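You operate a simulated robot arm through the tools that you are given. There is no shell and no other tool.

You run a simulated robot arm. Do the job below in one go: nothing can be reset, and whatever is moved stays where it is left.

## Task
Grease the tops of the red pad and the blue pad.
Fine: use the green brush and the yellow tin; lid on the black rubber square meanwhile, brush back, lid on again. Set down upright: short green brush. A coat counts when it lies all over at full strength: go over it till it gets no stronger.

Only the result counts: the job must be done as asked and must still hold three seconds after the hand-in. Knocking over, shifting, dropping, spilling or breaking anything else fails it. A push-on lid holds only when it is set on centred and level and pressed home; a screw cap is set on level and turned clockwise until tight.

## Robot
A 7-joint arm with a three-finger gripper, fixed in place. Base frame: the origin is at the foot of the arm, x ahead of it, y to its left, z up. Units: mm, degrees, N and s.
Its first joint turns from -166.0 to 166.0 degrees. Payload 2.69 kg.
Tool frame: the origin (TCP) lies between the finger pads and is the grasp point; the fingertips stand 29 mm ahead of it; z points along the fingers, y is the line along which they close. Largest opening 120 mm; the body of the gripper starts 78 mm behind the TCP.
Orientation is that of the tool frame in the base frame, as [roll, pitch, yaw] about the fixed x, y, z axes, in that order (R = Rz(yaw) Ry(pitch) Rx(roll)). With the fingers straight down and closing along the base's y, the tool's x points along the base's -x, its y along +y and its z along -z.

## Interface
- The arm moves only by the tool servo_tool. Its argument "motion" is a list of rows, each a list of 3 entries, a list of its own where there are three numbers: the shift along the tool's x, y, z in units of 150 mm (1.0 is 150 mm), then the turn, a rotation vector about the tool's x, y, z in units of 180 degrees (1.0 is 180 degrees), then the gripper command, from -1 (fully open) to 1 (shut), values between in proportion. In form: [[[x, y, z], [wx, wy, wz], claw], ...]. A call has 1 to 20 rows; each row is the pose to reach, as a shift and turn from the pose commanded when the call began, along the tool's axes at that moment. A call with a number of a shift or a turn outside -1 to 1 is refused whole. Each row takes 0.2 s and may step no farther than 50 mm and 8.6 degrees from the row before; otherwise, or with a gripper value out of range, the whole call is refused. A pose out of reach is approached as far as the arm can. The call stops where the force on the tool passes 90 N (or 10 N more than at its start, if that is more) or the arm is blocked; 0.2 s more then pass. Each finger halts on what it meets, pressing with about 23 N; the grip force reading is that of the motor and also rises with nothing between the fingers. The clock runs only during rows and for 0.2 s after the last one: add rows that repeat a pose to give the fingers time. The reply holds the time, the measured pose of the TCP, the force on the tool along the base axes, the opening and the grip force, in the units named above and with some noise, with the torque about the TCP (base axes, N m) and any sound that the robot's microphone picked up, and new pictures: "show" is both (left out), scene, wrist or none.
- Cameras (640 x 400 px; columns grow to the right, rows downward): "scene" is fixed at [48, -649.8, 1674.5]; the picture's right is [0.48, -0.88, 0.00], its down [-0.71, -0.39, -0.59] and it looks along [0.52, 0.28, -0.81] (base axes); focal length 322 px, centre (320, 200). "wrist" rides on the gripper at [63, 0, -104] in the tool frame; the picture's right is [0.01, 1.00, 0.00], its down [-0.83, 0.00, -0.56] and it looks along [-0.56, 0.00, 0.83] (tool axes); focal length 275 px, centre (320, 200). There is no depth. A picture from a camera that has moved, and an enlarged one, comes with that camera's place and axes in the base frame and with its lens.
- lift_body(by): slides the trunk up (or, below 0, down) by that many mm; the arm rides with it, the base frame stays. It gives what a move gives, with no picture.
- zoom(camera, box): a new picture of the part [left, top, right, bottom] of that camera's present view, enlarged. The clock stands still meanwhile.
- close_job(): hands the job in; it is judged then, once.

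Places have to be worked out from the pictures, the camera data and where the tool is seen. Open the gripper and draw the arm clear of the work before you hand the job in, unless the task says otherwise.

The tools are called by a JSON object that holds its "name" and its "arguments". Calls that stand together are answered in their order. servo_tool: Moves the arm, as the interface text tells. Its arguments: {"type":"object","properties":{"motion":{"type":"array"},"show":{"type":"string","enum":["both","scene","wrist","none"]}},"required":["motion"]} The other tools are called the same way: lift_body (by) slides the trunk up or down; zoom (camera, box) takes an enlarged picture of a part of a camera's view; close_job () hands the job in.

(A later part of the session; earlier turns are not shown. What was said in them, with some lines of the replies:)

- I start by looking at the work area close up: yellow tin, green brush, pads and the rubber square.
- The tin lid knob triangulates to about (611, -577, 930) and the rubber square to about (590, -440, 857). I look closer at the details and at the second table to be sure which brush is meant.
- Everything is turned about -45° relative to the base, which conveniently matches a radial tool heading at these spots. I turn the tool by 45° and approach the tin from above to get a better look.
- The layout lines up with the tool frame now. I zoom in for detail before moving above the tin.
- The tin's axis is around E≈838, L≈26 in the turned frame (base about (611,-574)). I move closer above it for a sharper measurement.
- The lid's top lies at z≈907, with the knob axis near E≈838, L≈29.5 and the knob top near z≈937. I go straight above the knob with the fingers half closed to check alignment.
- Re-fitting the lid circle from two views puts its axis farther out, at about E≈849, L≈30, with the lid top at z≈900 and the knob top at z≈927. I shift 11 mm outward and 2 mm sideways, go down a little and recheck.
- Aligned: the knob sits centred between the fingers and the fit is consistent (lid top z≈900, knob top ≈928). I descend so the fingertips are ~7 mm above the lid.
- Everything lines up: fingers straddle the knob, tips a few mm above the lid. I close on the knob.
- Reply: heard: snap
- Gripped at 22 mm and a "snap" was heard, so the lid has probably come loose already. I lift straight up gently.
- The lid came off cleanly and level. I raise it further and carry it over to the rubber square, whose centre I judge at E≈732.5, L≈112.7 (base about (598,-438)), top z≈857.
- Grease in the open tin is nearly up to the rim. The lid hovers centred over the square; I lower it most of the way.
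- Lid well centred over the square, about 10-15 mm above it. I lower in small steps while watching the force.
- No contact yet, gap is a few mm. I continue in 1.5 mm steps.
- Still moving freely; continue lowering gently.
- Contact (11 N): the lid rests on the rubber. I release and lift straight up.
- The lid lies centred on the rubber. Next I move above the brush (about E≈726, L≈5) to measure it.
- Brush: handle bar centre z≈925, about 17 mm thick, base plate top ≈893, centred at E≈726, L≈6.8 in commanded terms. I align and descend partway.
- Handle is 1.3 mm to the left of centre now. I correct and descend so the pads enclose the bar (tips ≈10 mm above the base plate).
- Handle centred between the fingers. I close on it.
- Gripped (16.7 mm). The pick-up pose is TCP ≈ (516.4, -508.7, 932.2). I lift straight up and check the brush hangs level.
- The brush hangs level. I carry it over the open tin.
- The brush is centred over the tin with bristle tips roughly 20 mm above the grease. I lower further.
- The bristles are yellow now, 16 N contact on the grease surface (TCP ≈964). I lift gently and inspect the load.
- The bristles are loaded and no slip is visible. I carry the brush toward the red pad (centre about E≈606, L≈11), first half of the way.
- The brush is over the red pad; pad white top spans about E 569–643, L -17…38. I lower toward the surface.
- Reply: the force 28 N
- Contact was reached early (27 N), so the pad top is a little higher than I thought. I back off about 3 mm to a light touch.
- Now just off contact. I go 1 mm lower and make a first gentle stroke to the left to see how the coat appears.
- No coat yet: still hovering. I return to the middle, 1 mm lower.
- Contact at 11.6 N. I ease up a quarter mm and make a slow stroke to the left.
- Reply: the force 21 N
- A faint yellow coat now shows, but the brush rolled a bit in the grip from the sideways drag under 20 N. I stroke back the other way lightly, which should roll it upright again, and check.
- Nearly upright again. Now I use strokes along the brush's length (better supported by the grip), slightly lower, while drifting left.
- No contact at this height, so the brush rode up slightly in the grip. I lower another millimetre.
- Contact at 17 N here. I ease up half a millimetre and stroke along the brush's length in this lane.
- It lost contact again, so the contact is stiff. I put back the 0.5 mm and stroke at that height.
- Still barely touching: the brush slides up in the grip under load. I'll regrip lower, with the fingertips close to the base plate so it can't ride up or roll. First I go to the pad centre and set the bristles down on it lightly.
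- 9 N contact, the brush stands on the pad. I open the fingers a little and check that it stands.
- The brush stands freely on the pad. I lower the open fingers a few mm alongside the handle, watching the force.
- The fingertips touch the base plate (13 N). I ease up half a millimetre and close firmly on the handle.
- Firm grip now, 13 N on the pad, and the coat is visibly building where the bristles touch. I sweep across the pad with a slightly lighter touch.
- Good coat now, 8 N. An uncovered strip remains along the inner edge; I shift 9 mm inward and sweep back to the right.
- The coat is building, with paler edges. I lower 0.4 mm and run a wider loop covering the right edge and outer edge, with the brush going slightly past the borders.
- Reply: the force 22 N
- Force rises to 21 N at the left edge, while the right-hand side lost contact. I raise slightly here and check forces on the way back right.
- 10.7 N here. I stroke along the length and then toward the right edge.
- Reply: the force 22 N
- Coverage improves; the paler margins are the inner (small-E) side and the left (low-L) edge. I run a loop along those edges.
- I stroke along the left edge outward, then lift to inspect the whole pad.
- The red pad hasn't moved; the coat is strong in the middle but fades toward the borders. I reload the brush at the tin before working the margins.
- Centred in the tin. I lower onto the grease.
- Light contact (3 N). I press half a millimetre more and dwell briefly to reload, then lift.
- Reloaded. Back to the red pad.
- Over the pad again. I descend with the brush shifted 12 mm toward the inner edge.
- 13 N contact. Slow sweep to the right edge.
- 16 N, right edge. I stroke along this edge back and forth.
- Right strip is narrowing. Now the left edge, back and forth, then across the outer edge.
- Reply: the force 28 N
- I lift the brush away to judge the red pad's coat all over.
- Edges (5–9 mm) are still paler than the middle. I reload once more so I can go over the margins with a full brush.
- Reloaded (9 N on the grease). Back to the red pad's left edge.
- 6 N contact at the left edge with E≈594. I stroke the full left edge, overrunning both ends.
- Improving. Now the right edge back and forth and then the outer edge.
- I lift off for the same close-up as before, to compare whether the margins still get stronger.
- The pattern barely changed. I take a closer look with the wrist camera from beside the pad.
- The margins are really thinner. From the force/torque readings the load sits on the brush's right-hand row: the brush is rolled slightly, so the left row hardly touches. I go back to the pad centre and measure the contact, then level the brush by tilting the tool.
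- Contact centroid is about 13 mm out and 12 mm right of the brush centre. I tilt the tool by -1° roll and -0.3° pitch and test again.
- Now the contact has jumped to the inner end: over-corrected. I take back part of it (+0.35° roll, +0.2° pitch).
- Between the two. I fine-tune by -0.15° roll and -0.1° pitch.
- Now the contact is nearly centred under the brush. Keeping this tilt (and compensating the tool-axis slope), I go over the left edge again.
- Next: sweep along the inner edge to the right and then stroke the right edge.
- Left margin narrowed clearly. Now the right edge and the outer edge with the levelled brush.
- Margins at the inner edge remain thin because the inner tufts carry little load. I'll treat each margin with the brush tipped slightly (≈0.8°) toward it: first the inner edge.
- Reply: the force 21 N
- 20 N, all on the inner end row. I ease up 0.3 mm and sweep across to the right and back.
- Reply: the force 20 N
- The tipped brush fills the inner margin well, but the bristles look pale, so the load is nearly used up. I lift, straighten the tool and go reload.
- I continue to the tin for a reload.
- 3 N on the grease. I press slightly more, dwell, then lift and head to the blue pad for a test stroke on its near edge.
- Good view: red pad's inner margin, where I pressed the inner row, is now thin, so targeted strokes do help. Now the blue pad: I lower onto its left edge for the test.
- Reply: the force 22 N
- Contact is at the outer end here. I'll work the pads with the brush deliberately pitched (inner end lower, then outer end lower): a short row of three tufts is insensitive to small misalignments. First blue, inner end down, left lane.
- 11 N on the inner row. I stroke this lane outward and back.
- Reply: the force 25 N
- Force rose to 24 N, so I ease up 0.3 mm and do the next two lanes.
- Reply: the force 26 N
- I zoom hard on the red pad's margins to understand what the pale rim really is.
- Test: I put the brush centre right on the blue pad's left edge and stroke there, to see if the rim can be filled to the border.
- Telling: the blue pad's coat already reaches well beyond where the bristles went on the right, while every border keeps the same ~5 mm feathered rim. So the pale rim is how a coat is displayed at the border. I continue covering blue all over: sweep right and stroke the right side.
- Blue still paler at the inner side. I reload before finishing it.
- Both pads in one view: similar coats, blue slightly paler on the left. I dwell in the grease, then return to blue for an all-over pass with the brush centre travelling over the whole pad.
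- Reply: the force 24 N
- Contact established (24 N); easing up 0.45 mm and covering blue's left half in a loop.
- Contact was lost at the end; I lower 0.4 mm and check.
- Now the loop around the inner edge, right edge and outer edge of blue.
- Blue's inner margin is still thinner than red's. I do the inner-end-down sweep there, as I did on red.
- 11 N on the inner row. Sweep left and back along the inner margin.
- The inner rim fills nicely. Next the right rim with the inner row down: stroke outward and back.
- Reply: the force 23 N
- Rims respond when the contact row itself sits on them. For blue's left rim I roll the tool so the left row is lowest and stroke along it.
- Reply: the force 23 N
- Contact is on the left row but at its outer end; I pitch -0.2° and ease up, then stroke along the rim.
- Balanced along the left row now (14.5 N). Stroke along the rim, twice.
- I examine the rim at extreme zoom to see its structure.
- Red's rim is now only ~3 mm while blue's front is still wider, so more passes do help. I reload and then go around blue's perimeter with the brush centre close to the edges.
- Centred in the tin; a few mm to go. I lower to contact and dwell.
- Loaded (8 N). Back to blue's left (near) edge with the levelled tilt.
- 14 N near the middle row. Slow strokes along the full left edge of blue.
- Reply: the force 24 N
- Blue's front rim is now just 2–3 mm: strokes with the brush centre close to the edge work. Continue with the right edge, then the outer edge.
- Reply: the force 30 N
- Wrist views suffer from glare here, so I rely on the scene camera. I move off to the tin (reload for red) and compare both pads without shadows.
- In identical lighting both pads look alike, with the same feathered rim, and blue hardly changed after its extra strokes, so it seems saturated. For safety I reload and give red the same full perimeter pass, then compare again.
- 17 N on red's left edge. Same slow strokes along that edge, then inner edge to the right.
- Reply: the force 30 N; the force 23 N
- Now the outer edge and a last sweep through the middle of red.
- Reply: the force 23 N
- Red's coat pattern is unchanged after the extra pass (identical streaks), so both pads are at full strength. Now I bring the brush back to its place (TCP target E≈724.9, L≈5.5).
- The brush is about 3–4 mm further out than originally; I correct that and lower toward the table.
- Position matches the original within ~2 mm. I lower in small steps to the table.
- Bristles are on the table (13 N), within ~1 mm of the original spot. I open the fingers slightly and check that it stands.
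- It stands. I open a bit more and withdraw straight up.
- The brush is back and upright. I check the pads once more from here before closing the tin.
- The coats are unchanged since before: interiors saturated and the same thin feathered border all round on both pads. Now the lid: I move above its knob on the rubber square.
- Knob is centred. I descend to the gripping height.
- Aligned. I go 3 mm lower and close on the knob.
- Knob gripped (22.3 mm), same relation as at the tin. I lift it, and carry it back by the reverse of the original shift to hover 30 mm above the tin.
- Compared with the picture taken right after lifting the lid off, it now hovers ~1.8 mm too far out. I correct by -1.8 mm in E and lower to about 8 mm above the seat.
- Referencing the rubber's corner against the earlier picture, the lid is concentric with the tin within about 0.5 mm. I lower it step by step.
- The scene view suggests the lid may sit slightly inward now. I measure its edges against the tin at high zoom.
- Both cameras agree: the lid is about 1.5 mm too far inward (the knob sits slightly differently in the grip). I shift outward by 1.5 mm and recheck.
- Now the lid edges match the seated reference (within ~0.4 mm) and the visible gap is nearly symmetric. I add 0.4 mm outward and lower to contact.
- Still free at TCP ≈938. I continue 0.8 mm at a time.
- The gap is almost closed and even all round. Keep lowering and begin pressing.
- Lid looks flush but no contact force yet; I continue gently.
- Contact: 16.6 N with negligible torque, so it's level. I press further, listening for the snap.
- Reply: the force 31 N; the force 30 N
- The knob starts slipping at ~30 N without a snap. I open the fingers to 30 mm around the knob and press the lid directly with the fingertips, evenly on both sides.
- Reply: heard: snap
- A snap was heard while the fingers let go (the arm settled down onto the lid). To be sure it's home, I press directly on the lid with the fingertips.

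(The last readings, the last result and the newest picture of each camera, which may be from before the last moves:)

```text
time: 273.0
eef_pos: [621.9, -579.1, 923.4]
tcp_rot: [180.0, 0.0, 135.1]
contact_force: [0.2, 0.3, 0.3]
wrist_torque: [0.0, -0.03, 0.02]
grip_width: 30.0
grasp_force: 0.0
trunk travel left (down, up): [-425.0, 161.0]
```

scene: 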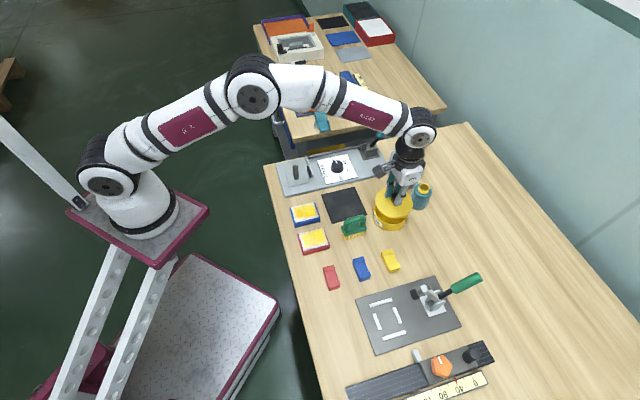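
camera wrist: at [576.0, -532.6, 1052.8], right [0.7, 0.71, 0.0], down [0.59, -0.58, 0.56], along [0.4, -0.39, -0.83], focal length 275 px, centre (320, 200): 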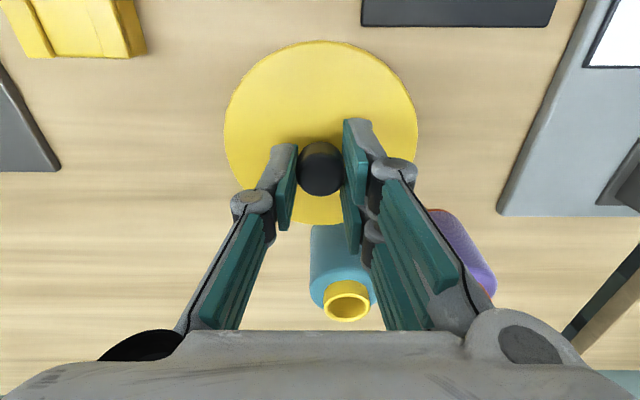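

{"name": "servo_tool", "arguments": {"motion": [[[0, 0, 0.004], [0, 0, 0], 0.5], [[0, 0, 0.008], [0, 0, 0], 0.5], [[0, 0, 0.008], [0, 0, 0], 0.5]], "show": "none"}}

{"name": "servo_tool", "arguments": {"motion": [[[0, 0, 0.004], [0, 0, 0], 0.5], [[0, 0, 0.007], [0, 0, 0], 0.5], [[0, 0, 0.007], [0, 0, 0], 0.5]], "show": "none"}}

{"name": "zoom", "arguments": {"camera": "scene", "box": [370, 180, 420, 235]}}

```text
time: 273.8
eef_pos: [623.3, -578.3, 924.4]
tcp_rot: [-180.0, 0.2, 135.1]
contact_force: [1.3, 0.0, 6.6]
wrist_torque: [0.04, -0.03, -0.03]
grip_width: 29.9
grasp_force: 0.1
trunk travel left (down, up): [-425.0, 161.0]
```

```text
time: 274.6
eef_pos: [622.6, -577.9, 924.9]
tcp_rot: [-179.9, 0.1, 135.0]
contact_force: [1.1, 0.2, 14.9]
wrist_torque: [0.07, -0.09, -0.02]
grip_width: 30.0
grasp_force: 0.1
trunk travel left (down, up): [-425.0, 161.0]
```

```text
7.27 times, centred on (395, 208) of scene
camera zoom: at [48.0, -649.8, 1674.5], right [0.48, -0.88, 0.0], down [-0.71, -0.39, -0.59], along [0.52, 0.28, -0.81], focal length 2343 px, centre (-226, 146)
```

zoom: 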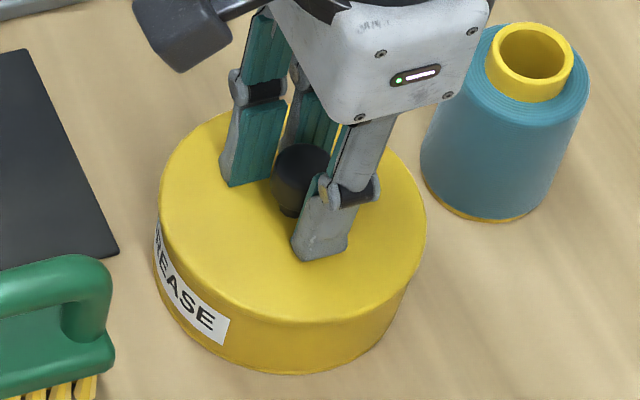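

Fingertips are on the lid (15 N, nearly no torque). I press harder in steps, listening.

{"name": "servo_tool", "arguments": {"motion": [[[0, 0, 0.005], [0, 0, 0], 0.5], [[0, 0, 0.01], [0, 0, 0], 0.5], [[0, 0, 0.01], [0, 0, 0], 0.5]], "show": "none"}}

{"name": "servo_tool", "arguments": {"motion": [[[0, 0, 0.005], [0, 0, 0], 0.5], [[0, 0, 0.01], [0, 0, 0], 0.5], [[0, 0, 0.01], [0, 0, 0], 0.5]], "show": "none"}}

```text
time: 275.4
eef_pos: [623.3, -578.8, 923.8]
tcp_rot: [-180.0, 0.3, 135.0]
contact_force: [2.7, -0.9, 33.8]
wrist_torque: [0.09, -0.06, -0.06]
grip_width: 30.2
grasp_force: 7.8
trunk travel left (down, up): [-425.0, 161.0]
```

```text
time: 276.2
eef_pos: [622.9, -579.0, 924.1]
tcp_rot: [-180.0, 0.4, 135.2]
contact_force: [0.9, 1.9, 43.0]
wrist_torque: [0.34, -0.04, -0.05]
grip_width: 31.0
grasp_force: 8.2
trunk travel left (down, up): [-425.0, 161.0]
```

43 N and no further snap: the lid appears to be home already. One more press to ~55 N for certainty.

{"name": "servo_tool", "arguments": {"motion": [[[0, 0, 0.005], [0, 0, 0], 0.5], [[0, 0, 0.01], [0, 0, 0], 0.5], [[0, 0, 0.01], [0, 0, 0], 0.5]], "show": "none"}}

{"name": "zoom", "arguments": {"camera": "scene", "box": [380, 212, 400, 232]}}

```text
time: 277.0
eef_pos: [623.4, -578.3, 923.9]
tcp_rot: [-180.0, 0.5, 135.0]
contact_force: [0.7, 3.8, 45.1]
wrist_torque: [0.56, -0.13, 0.04]
grip_width: 32.5
grasp_force: 0.7
trunk travel left (down, up): [-425.0, 161.0]
```

```text
16.00 times, centred on (390, 222) of scene
camera zoom: at [48.0, -649.8, 1674.5], right [0.48, -0.88, 0.0], down [-0.71, -0.39, -0.59], along [0.52, 0.28, -0.81], focal length 5156 px, centre (-800, -152)
```

zoom: 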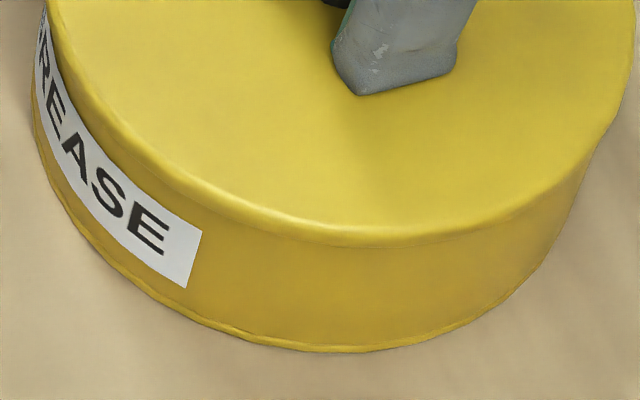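

No more travel; the lid is flush all round. I lift straight off without touching the knob, then raise clear.

{"name": "servo_tool", "arguments": {"motion": [[[0, 0, -0.02], [0, 0, 0], 0.5], [[0, 0, -0.05], [0, 0, 0], 0.4], [[0, 0, -0.08], [0, 0, 0], 0.3], [[0, 0, -0.2], [0, 0, 0], 0.2], [[0, 0, -0.4], [0, 0, 0], 0.0], [[0, 0, -0.6], [0, 0, 0], 0.0], [[0, 0, -0.8], [0, 0, 0], 0.0], [[0, 0, -0.8], [0, 0, 0], 0.0]], "show": "both"}}

{"name": "zoom", "arguments": {"camera": "scene", "box": [370, 180, 420, 235]}}

{"name": "zoom", "arguments": {"camera": "wrist", "box": [220, 0, 420, 200]}}

{"name": "zoom", "arguments": {"camera": "scene", "box": [380, 212, 400, 232]}}

```text
time: 278.8
eef_pos: [623.9, -578.7, 1039.4]
tcp_rot: [-180.0, 0.0, 135.0]
contact_force: [0.0, -0.2, -0.2]
wrist_torque: [0.01, -0.01, -0.03]
grip_width: 60.2
grasp_force: 0.1
trunk travel left (down, up): [-425.0, 161.0]
camera wrist: at [578.5, -534.5, 1143.5], right [0.7, 0.71, 0.0], down [0.59, -0.59, 0.56], along [0.4, -0.39, -0.83], focal length 275 px, centre (320, 200)
```

scene: 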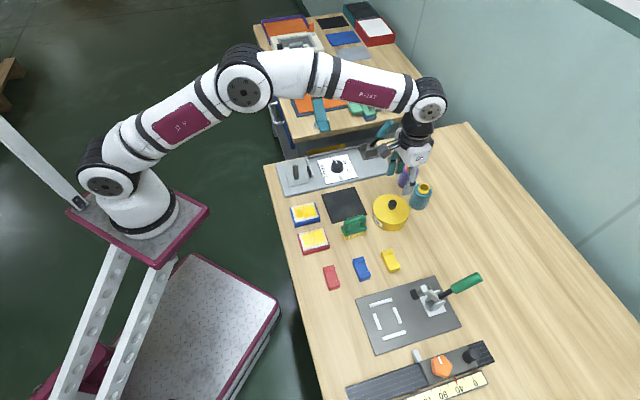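
wrist: 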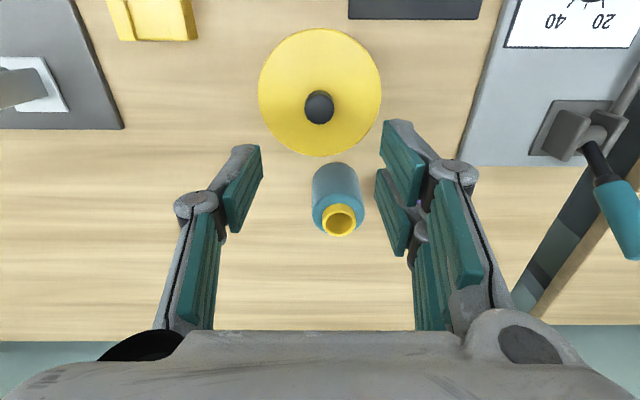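

```text
7.27 times, centred on (395, 208) of scene
camera zoom: at [48.0, -649.8, 1674.5], right [0.48, -0.88, 0.0], down [-0.71, -0.39, -0.59], along [0.52, 0.28, -0.81], focal length 2343 px, centre (-226, 146)
```

zoom: 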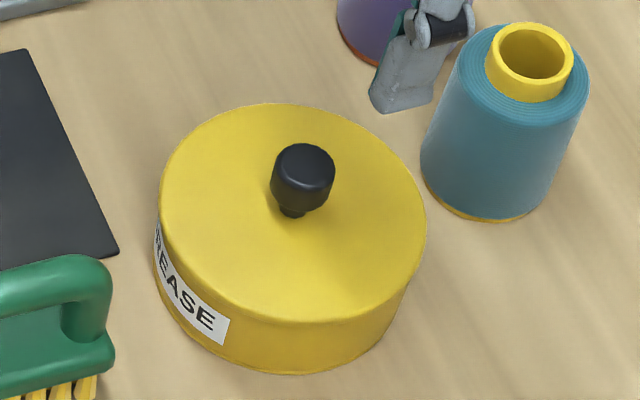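

```text
2.00 times, centred on (320, 100) of wrist
camera zoom: at [578.5, -534.5, 1143.5], right [0.7, 0.71, 0.0], down [0.59, -0.59, 0.56], along [0.4, -0.39, -0.83], focal length 551 px, centre (320, 400)
```

zoom: 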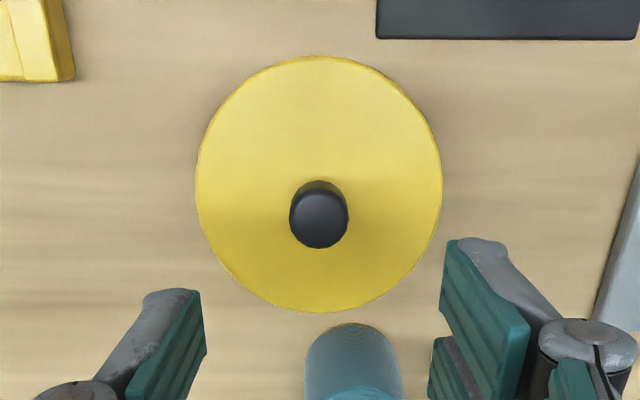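

```text
16.00 times, centred on (390, 222) of scene
camera zoom: at [48.0, -649.8, 1674.5], right [0.48, -0.88, 0.0], down [-0.71, -0.39, -0.59], along [0.52, 0.28, -0.81], focal length 5156 px, centre (-800, -152)
```

zoom: 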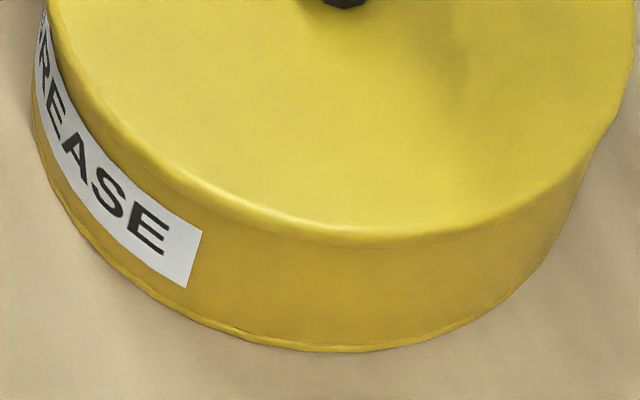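

The lid sits flush; comparing with the initial views it's within about 1 mm of its original centre. As a final confirmation I'll press on the knob top with the closed fingers.

{"name": "servo_tool", "arguments": {"motion": [[[0.01, 0, 0.1], [0, 0, 0], 0.5], [[0.02, -0.001, 0.25], [0, 0, 0], 1.0], [[0.02, -0.001, 0.4], [0, 0, 0], 1.0], [[0.02, -0.001, 0.52], [0, 0, 0], 1.0], [[0.02, -0.001, 0.52], [0, 0, 0], 1.0]], "show": "wrist"}}

{"name": "zoom", "arguments": {"camera": "scene", "box": [370, 180, 420, 235]}}

{"name": "zoom", "arguments": {"camera": "wrist", "box": [220, 20, 420, 220]}}

```text
time: 280.0
eef_pos: [620.5, -577.5, 961.3]
tcp_rot: [-180.0, 0.0, 135.1]
contact_force: [0.0, -0.4, 0.0]
wrist_torque: [0.01, -0.04, 0.01]
grip_width: 0.0
grasp_force: 23.2
trunk travel left (down, up): [-425.0, 161.0]
camera wrist: at [575.1, -532.5, 1065.0], right [0.7, 0.71, 0.0], down [0.59, -0.58, 0.56], along [0.4, -0.39, -0.83], focal length 275 px, centre (320, 200)
```

wrist: 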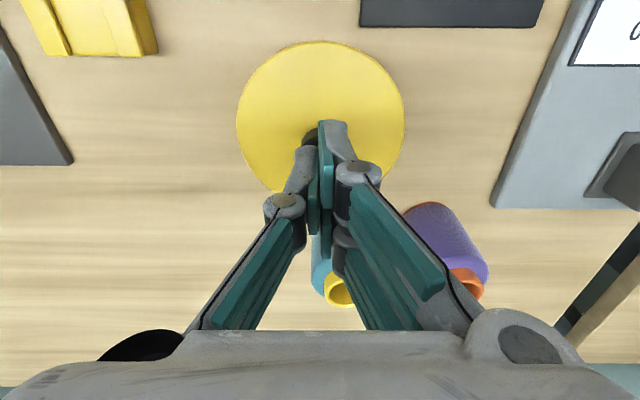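

```text
7.27 times, centred on (395, 208) of scene
camera zoom: at [48.0, -649.8, 1674.5], right [0.48, -0.88, 0.0], down [-0.71, -0.39, -0.59], along [0.52, 0.28, -0.81], focal length 2343 px, centre (-226, 146)
```

zoom: 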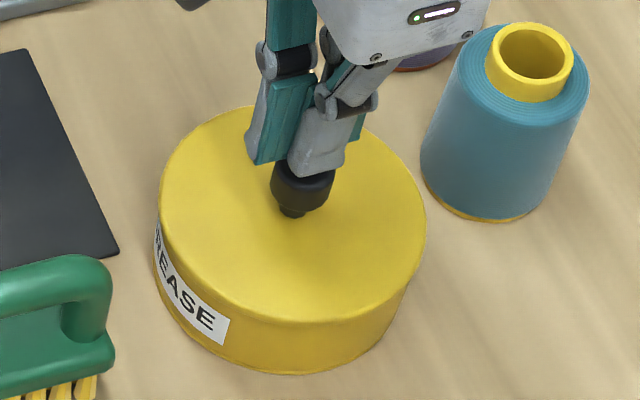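

```text
2.00 times, centred on (320, 120) of wrist
camera zoom: at [575.1, -532.5, 1065.0], right [0.7, 0.71, 0.0], down [0.59, -0.58, 0.56], along [0.4, -0.39, -0.83], focal length 551 px, centre (320, 360)
```

zoom: 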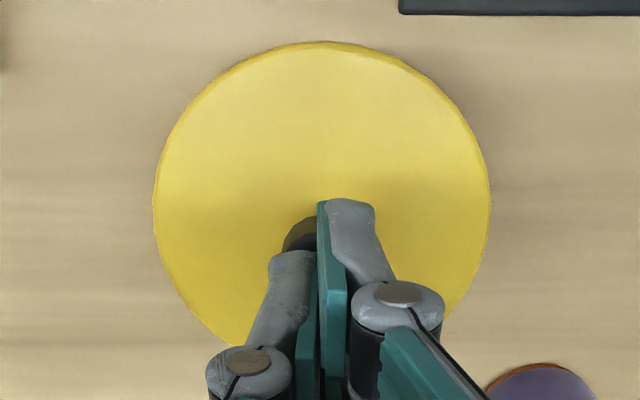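

Closed fingertips hover right over the knob. I lower onto it in steps.

{"name": "servo_tool", "arguments": {"motion": [[[0, 0, 0.02], [0, 0, 0], 1.0], [[0, 0, 0.04], [0, 0, 0], 1.0], [[0, 0, 0.04], [0, 0, 0], 1.0]], "show": "none"}}

{"name": "servo_tool", "arguments": {"motion": [[[0, 0, 0.007], [0, 0, 0], 1.0], [[0, 0, 0.013], [0, 0, 0], 1.0], [[0, 0, 0.013], [0, 0, 0], 1.0]], "show": "none"}}

```text
time: 280.8
eef_pos: [621.5, -577.9, 954.2]
tcp_rot: [180.0, 0.0, 135.0]
contact_force: [0.7, 0.2, -0.4]
wrist_torque: [0.0, 0.0, 0.02]
grip_width: 0.0
grasp_force: 23.8
trunk travel left (down, up): [-425.0, 161.0]
```

```text
time: 281.6
eef_pos: [620.5, -577.4, 952.3]
tcp_rot: [179.9, 0.1, 135.0]
contact_force: [0.3, -1.1, 0.0]
wrist_torque: [0.01, -0.05, 0.01]
grip_width: 0.0
grasp_force: 22.6
trunk travel left (down, up): [-425.0, 161.0]
```

{"name": "servo_tool", "arguments": {"motion": [[[0, 0, 0.007], [0, 0, 0], 1.0], [[0, 0, 0.013], [0, 0, 0], 1.0], [[0, 0, 0.013], [0, 0, 0], 1.0]], "show": "none"}}

{"name": "servo_tool", "arguments": {"motion": [[[0, 0, 0.005], [0, 0, 0], 1.0], [[0, 0, 0.01], [0, 0, 0], 1.0], [[0, 0, 0.01], [0, 0, 0], 1.0]], "show": "none"}}

```text
time: 282.4
eef_pos: [621.1, -577.2, 950.8]
tcp_rot: [-180.0, 0.2, 135.0]
contact_force: [0.6, 0.6, 8.6]
wrist_torque: [0.0, -0.01, 0.03]
grip_width: 6.1
grasp_force: 23.3
trunk travel left (down, up): [-425.0, 161.0]
```

```text
time: 283.2
eef_pos: [620.6, -576.7, 951.4]
tcp_rot: [-179.9, 0.3, 135.1]
contact_force: [1.4, -0.2, 28.5]
wrist_torque: [0.01, -0.04, -0.01]
grip_width: 6.3
grasp_force: 23.7
trunk travel left (down, up): [-425.0, 161.0]
```

Centred contact (28 N, no torque). Press on to about 60 N, listening.

{"name": "servo_tool", "arguments": {"motion": [[[0, 0, 0.005], [0, 0, 0], 1.0], [[0, 0, 0.01], [0, 0, 0], 1.0], [[0, 0, 0.01], [0, 0, 0], 1.0]], "show": "none"}}

{"name": "servo_tool", "arguments": {"motion": [[[0, 0, 0.005], [0, 0, 0], 1.0], [[0, 0, 0.008], [0, 0, 0], 1.0], [[0, 0, 0.008], [0, 0, 0], 1.0]], "show": "none"}}

```text
time: 284.0
eef_pos: [619.5, -576.3, 951.7]
tcp_rot: [-179.9, 0.4, 135.0]
contact_force: [-1.4, -0.1, 41.0]
wrist_torque: [0.06, 0.06, 0.02]
grip_width: 6.1
grasp_force: 23.2
trunk travel left (down, up): [-425.0, 161.0]
```

```text
time: 284.8
eef_pos: [621.3, -577.3, 951.2]
tcp_rot: [179.9, 0.4, 135.0]
contact_force: [-5.5, 3.6, 46.2]
wrist_torque: [0.17, 0.11, 0.0]
grip_width: 5.9
grasp_force: 22.4
trunk travel left (down, up): [-425.0, 161.0]
```

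46 N with zero travel and no new sound: the lid is home. I lift straight off and check the whole scene.

{"name": "servo_tool", "arguments": {"motion": [[[0, 0, -0.02], [0, 0, 0], 1.0], [[0, 0, -0.06], [0, 0, 0], 1.0], [[0, 0, -0.2], [0, 0, 0], 1.0], [[0, 0, -0.4], [0, 0, 0], 0.5], [[0, 0, -0.65], [0, 0, 0], 0.0], [[0, 0, -0.9], [0, 0, 0], -0.5], [[0, 0, -0.98], [0, 0, 0], -1]], "show": "both"}}

{"name": "zoom", "arguments": {"camera": "scene", "box": [370, 180, 420, 235]}}

{"name": "zoom", "arguments": {"camera": "scene", "box": [270, 140, 470, 265]}}

{"name": "zoom", "arguments": {"camera": "wrist", "box": [220, 0, 420, 200]}}

```text
time: 286.4
eef_pos: [620.6, -577.3, 1095.5]
tcp_rot: [-179.9, 0.0, 135.0]
contact_force: [0.7, 0.1, 0.1]
wrist_torque: [0.01, 0.01, 0.02]
grip_width: 120.1
grasp_force: 0.1
trunk travel left (down, up): [-425.0, 161.0]
camera wrist: at [575.2, -532.0, 1199.0], right [0.7, 0.71, 0.0], down [0.59, -0.59, 0.56], along [0.4, -0.39, -0.83], focal length 275 px, centre (320, 200)
```

scene: 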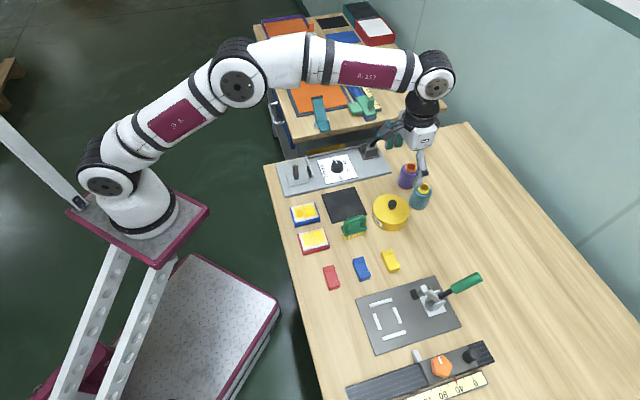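
wrist: 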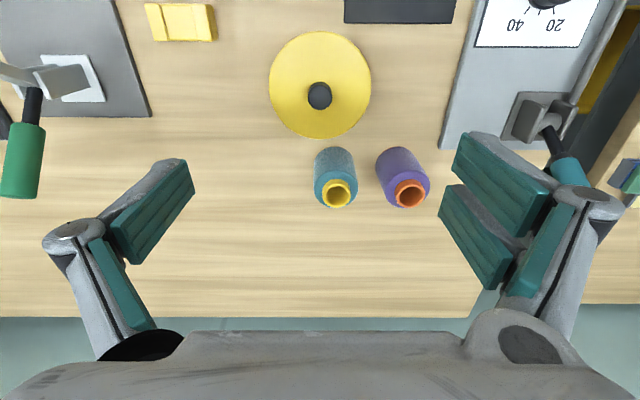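

```text
7.27 times, centred on (395, 208) of scene
camera zoom: at [48.0, -649.8, 1674.5], right [0.48, -0.88, 0.0], down [-0.71, -0.39, -0.59], along [0.52, 0.28, -0.81], focal length 2343 px, centre (-226, 146)
```

zoom: 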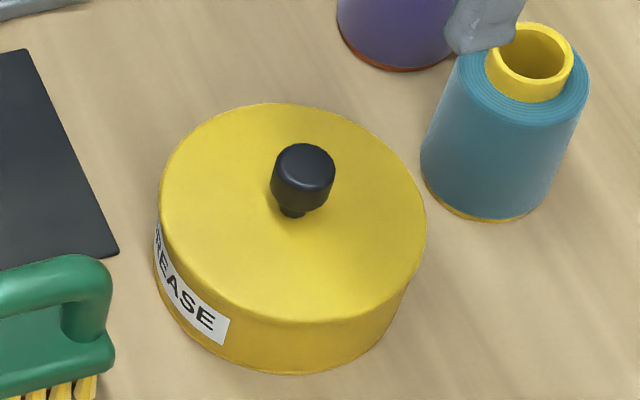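

```text
3.20 times, centred on (370, 202) of scene
camera zoom: at [48.0, -649.8, 1674.5], right [0.48, -0.88, 0.0], down [-0.71, -0.39, -0.59], along [0.52, 0.28, -0.81], focal length 1031 px, centre (160, 192)
```

zoom: 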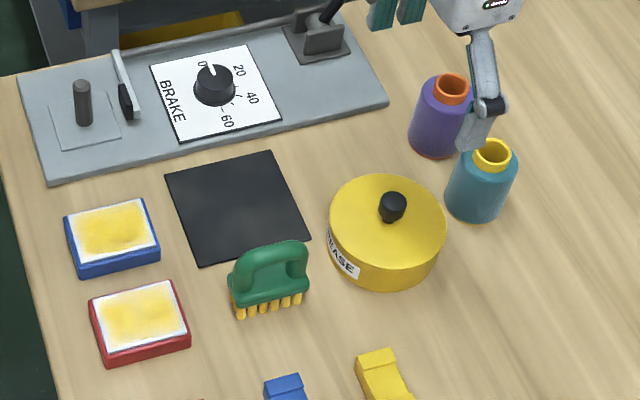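

```text
2.00 times, centred on (320, 100) of wrist
camera zoom: at [575.2, -532.0, 1199.0], right [0.7, 0.71, 0.0], down [0.59, -0.59, 0.56], along [0.4, -0.39, -0.83], focal length 551 px, centre (320, 400)
```

zoom: 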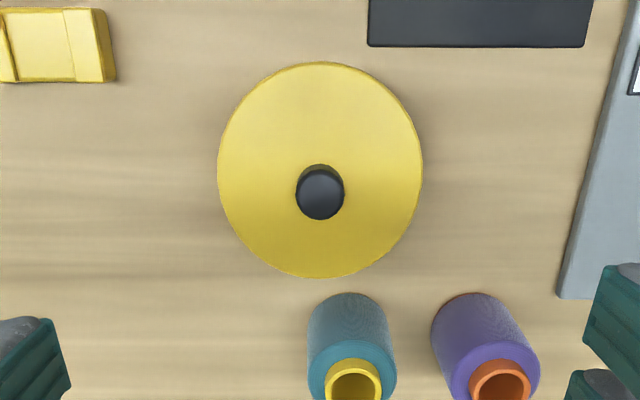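

All in order: lid on the tin, brush upright in its place, both pads coated, nothing else moved. I draw the arm back and up, clear of the work.

{"name": "servo_tool", "arguments": {"motion": [[[0.1, 0, -0.1], [0, 0, 0], -1], [[0.3, 0, -0.2], [0, 0, 0], -1], [[0.5, 0, -0.3], [0, 0, 0], -1], [[0.7, -0.05, -0.35], [0, 0, 0], -1], [[0.9, -0.1, -0.35], [0, 0, 0], -1]], "show": "none"}}

{"name": "servo_tool", "arguments": {"motion": [[[0.2, -0.05, 0], [0, 0, 0], -1], [[0.4, -0.1, 0], [0, 0, 0], -1], [[0.6, -0.15, 0], [0, 0, 0], -1], [[0.7, -0.2, 0], [0, 0, 0], -1], [[0.7, -0.2, 0], [0, 0, 0], -1]], "show": "both"}}

{"name": "zoom", "arguments": {"camera": "scene", "box": [270, 140, 470, 265]}}

{"name": "zoom", "arguments": {"camera": "wrist", "box": [260, 10, 460, 310]}}

{"name": "zoom", "arguments": {"camera": "wrist", "box": [290, 10, 470, 120]}}

```text
time: 287.6
eef_pos: [514.2, -491.6, 1145.4]
tcp_rot: [-180.0, 0.0, 135.0]
contact_force: [1.0, -0.6, -0.4]
wrist_torque: [0.04, 0.04, 0.0]
grip_width: 120.1
grasp_force: 0.0
trunk travel left (down, up): [-425.0, 161.0]
```

```text
time: 288.8
eef_pos: [418.2, -440.7, 1144.1]
tcp_rot: [180.0, 0.0, 135.0]
contact_force: [-0.8, -0.6, 0.5]
wrist_torque: [0.02, -0.01, -0.03]
grip_width: 120.0
grasp_force: 0.0
trunk travel left (down, up): [-425.0, 161.0]
camera wrist: at [373.4, -395.1, 1249.9], right [0.7, 0.71, 0.0], down [0.59, -0.58, 0.56], along [0.4, -0.39, -0.83], focal length 275 px, centre (320, 200)
```

scene: 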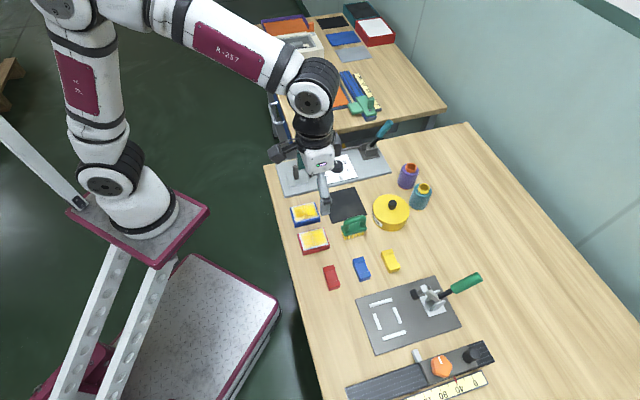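
wrist: 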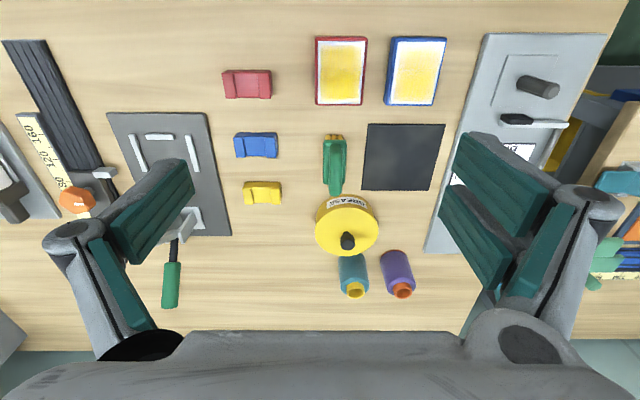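

```text
3.20 times, centred on (370, 202) of scene
camera zoom: at [48.0, -649.8, 1674.5], right [0.48, -0.88, 0.0], down [-0.71, -0.39, -0.59], along [0.52, 0.28, -0.81], focal length 1031 px, centre (160, 192)
```

zoom: 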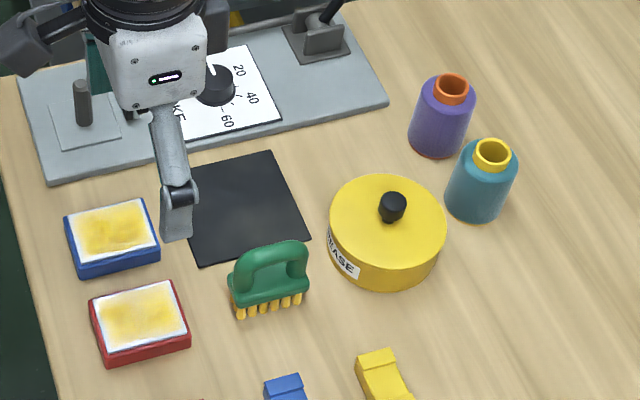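

```text
1.33 times, centred on (360, 160) of wrist
camera zoom: at [373.4, -395.1, 1249.9], right [0.7, 0.71, 0.0], down [0.59, -0.58, 0.56], along [0.4, -0.39, -0.83], focal length 367 px, centre (267, 253)
```

zoom: 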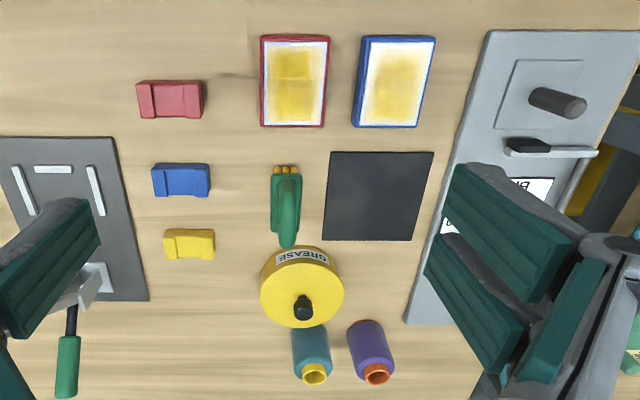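

```text
3.56 times, centred on (380, 65) of wrist
camera zoom: at [373.4, -395.1, 1249.9], right [0.7, 0.71, 0.0], down [0.59, -0.58, 0.56], along [0.4, -0.39, -0.83], focal length 979 px, centre (107, 680)
```

zoom: 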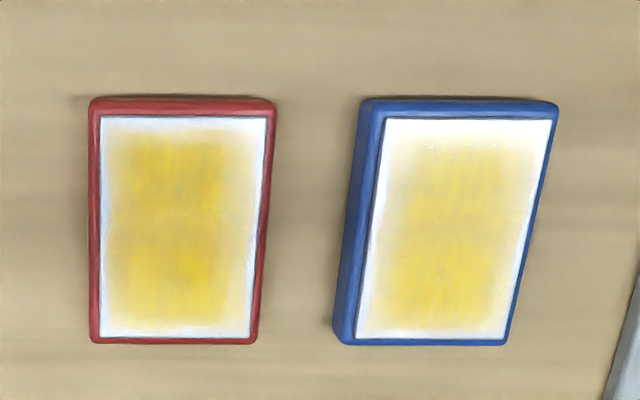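

The arm's shadow tints the pads here. I return to the starting pose, clear of everything, and take a final look.

{"name": "servo_tool", "arguments": {"motion": [[[0.15, -0.08, -0.05], [0, 0, 0], -1], [[0.32, -0.16, -0.1], [0, 0, 0], -1], [[0.5, -0.25, -0.15], [0, 0, 0], -1], [[0.68, -0.34, -0.2], [0, 0, 0], -1], [[0.86, -0.437, -0.25], [0, 0, 0], -1], [[0.86, -0.437, -0.25], [0, 0, 0], -1]], "show": "both"}}

{"name": "zoom", "arguments": {"camera": "scene", "box": [280, 195, 340, 255]}}

{"name": "zoom", "arguments": {"camera": "scene", "box": [270, 140, 470, 265]}}

{"name": "zoom", "arguments": {"camera": "wrist", "box": [260, 120, 400, 260]}}

```text
time: 290.2
eef_pos: [280.1, -393.2, 1182.9]
tcp_rot: [180.0, 0.0, 135.1]
contact_force: [0.6, -0.3, -0.2]
wrist_torque: [-0.02, -0.02, -0.02]
grip_width: 120.0
grasp_force: 0.1
trunk travel left (down, up): [-425.0, 161.0]
camera wrist: at [236.6, -348.9, 1287.7], right [0.7, 0.71, 0.0], down [0.59, -0.58, 0.56], along [0.4, -0.39, -0.83], focal length 275 px, centre (320, 200)
```

scene: 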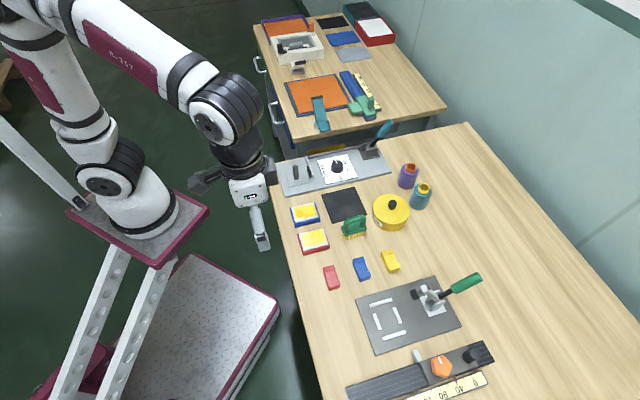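
wrist: 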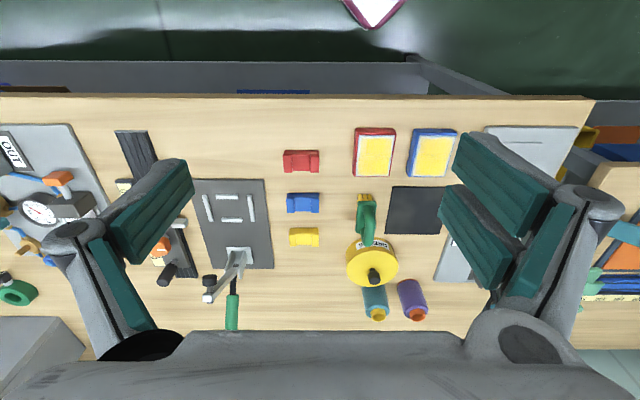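

```text
6.67 times, centred on (310, 225) of scene
camera zoom: at [48.0, -649.8, 1674.5], right [0.48, -0.88, 0.0], down [-0.71, -0.39, -0.59], along [0.52, 0.28, -0.81], focal length 2148 px, centre (387, 33)
```

zoom: 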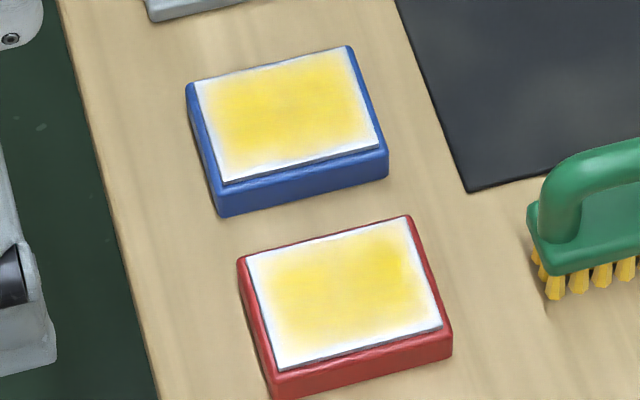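

```text
3.20 times, centred on (370, 202) of scene
camera zoom: at [48.0, -649.8, 1674.5], right [0.48, -0.88, 0.0], down [-0.71, -0.39, -0.59], along [0.52, 0.28, -0.81], focal length 1031 px, centre (160, 192)
```

zoom: 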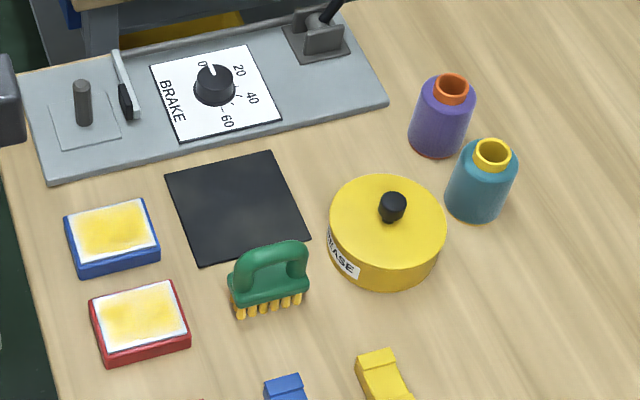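

```text
2.86 times, centred on (330, 190) of wrist
camera zoom: at [236.6, -348.9, 1287.7], right [0.7, 0.71, 0.0], down [0.59, -0.58, 0.56], along [0.4, -0.39, -0.83], focal length 786 px, centre (291, 229)
```

zoom: 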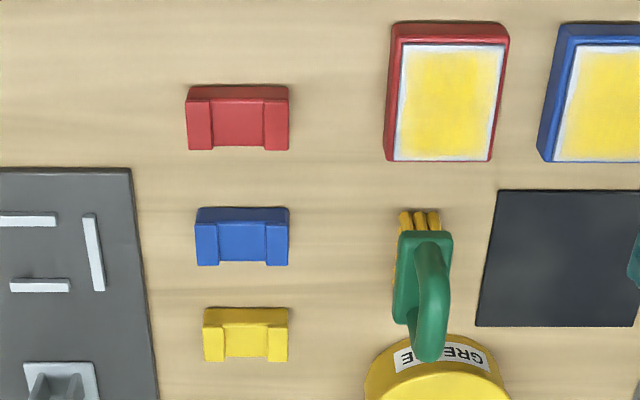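

In this clean view the pads look uniformly yellow. I zoom in on them from here.

{"name": "zoom", "arguments": {"camera": "wrist", "box": [345, 120, 405, 185]}}

{"name": "zoom", "arguments": {"camera": "wrist", "box": [400, 120, 460, 185]}}

{"name": "zoom", "arguments": {"camera": "wrist", "box": [335, 180, 435, 300]}}

```text
6.15 times, centred on (375, 152) of wrist
camera zoom: at [236.6, -348.9, 1287.7], right [0.7, 0.71, 0.0], down [0.59, -0.58, 0.56], along [0.4, -0.39, -0.83], focal length 1694 px, centre (-18, 492)
```

zoom: 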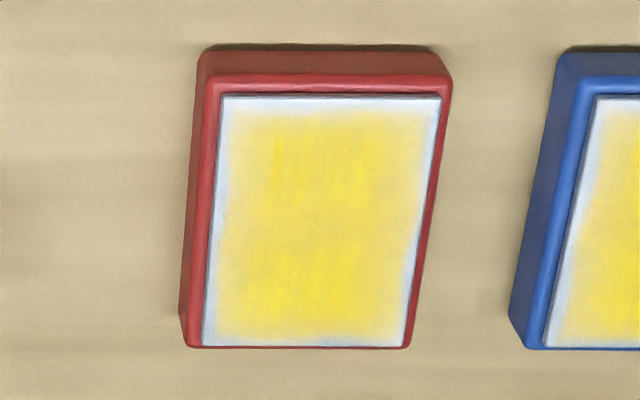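

```text
6.15 times, centred on (430, 152) of wrist
camera zoom: at [236.6, -348.9, 1287.7], right [0.7, 0.71, 0.0], down [0.59, -0.58, 0.56], along [0.4, -0.39, -0.83], focal length 1694 px, centre (-357, 492)
```

zoom: 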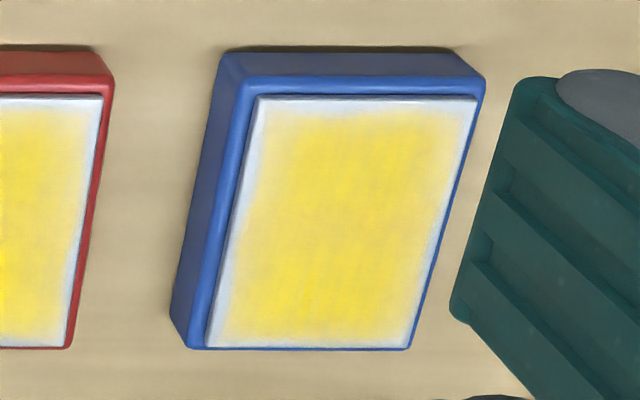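

```text
3.33 times, centred on (385, 240) of wrist
camera zoom: at [236.6, -348.9, 1287.7], right [0.7, 0.71, 0.0], down [0.59, -0.58, 0.56], along [0.4, -0.39, -0.83], focal length 918 px, centre (103, 67)
```

zoom: 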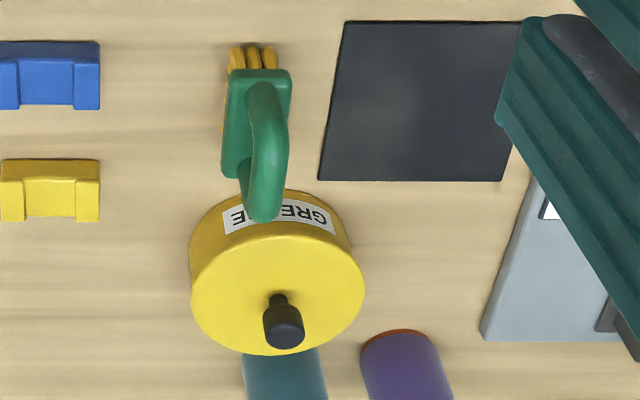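

In clean light both pads show an even, equally strong coat with the same thin border all round. The lid is on, the brush stands upright in its place, and the arm is clear with the gripper open. I hand the job in.

{"name": "close_job", "arguments": {}}

```text
The job is handed in.
```

The job is handed in. I'm confident in most of it; two points I could only judge from camera pictures and sound.

- **Pads:** The red and blue pads are both greased. In clean light each coat looks even and equally strong, and an extra pass over red changed nothing visible. Both pads keep a thin pale rim, about 2–3 mm wide on every side. I took this to be how the picture shows the edge of a coat. I could not prove that the rim itself is fully coated.
- **Lid:** It is back on the yellow tin and sits flush. There was one snap as my fingers let go of the knob. After that I pressed twice, at about 45 N, and got no movement and no further snap, so I believe it is home. It sits within about 1–2 mm of where it was at the start.
- **Brush:** The green brush stands upright within about 2 mm of its original place.
- **Everything else:** While the tin was open, the lid lay on the black rubber square. I saw nothing else knocked, shifted or spilled. The gripper is open and the arm is back at its starting position, clear of the work.
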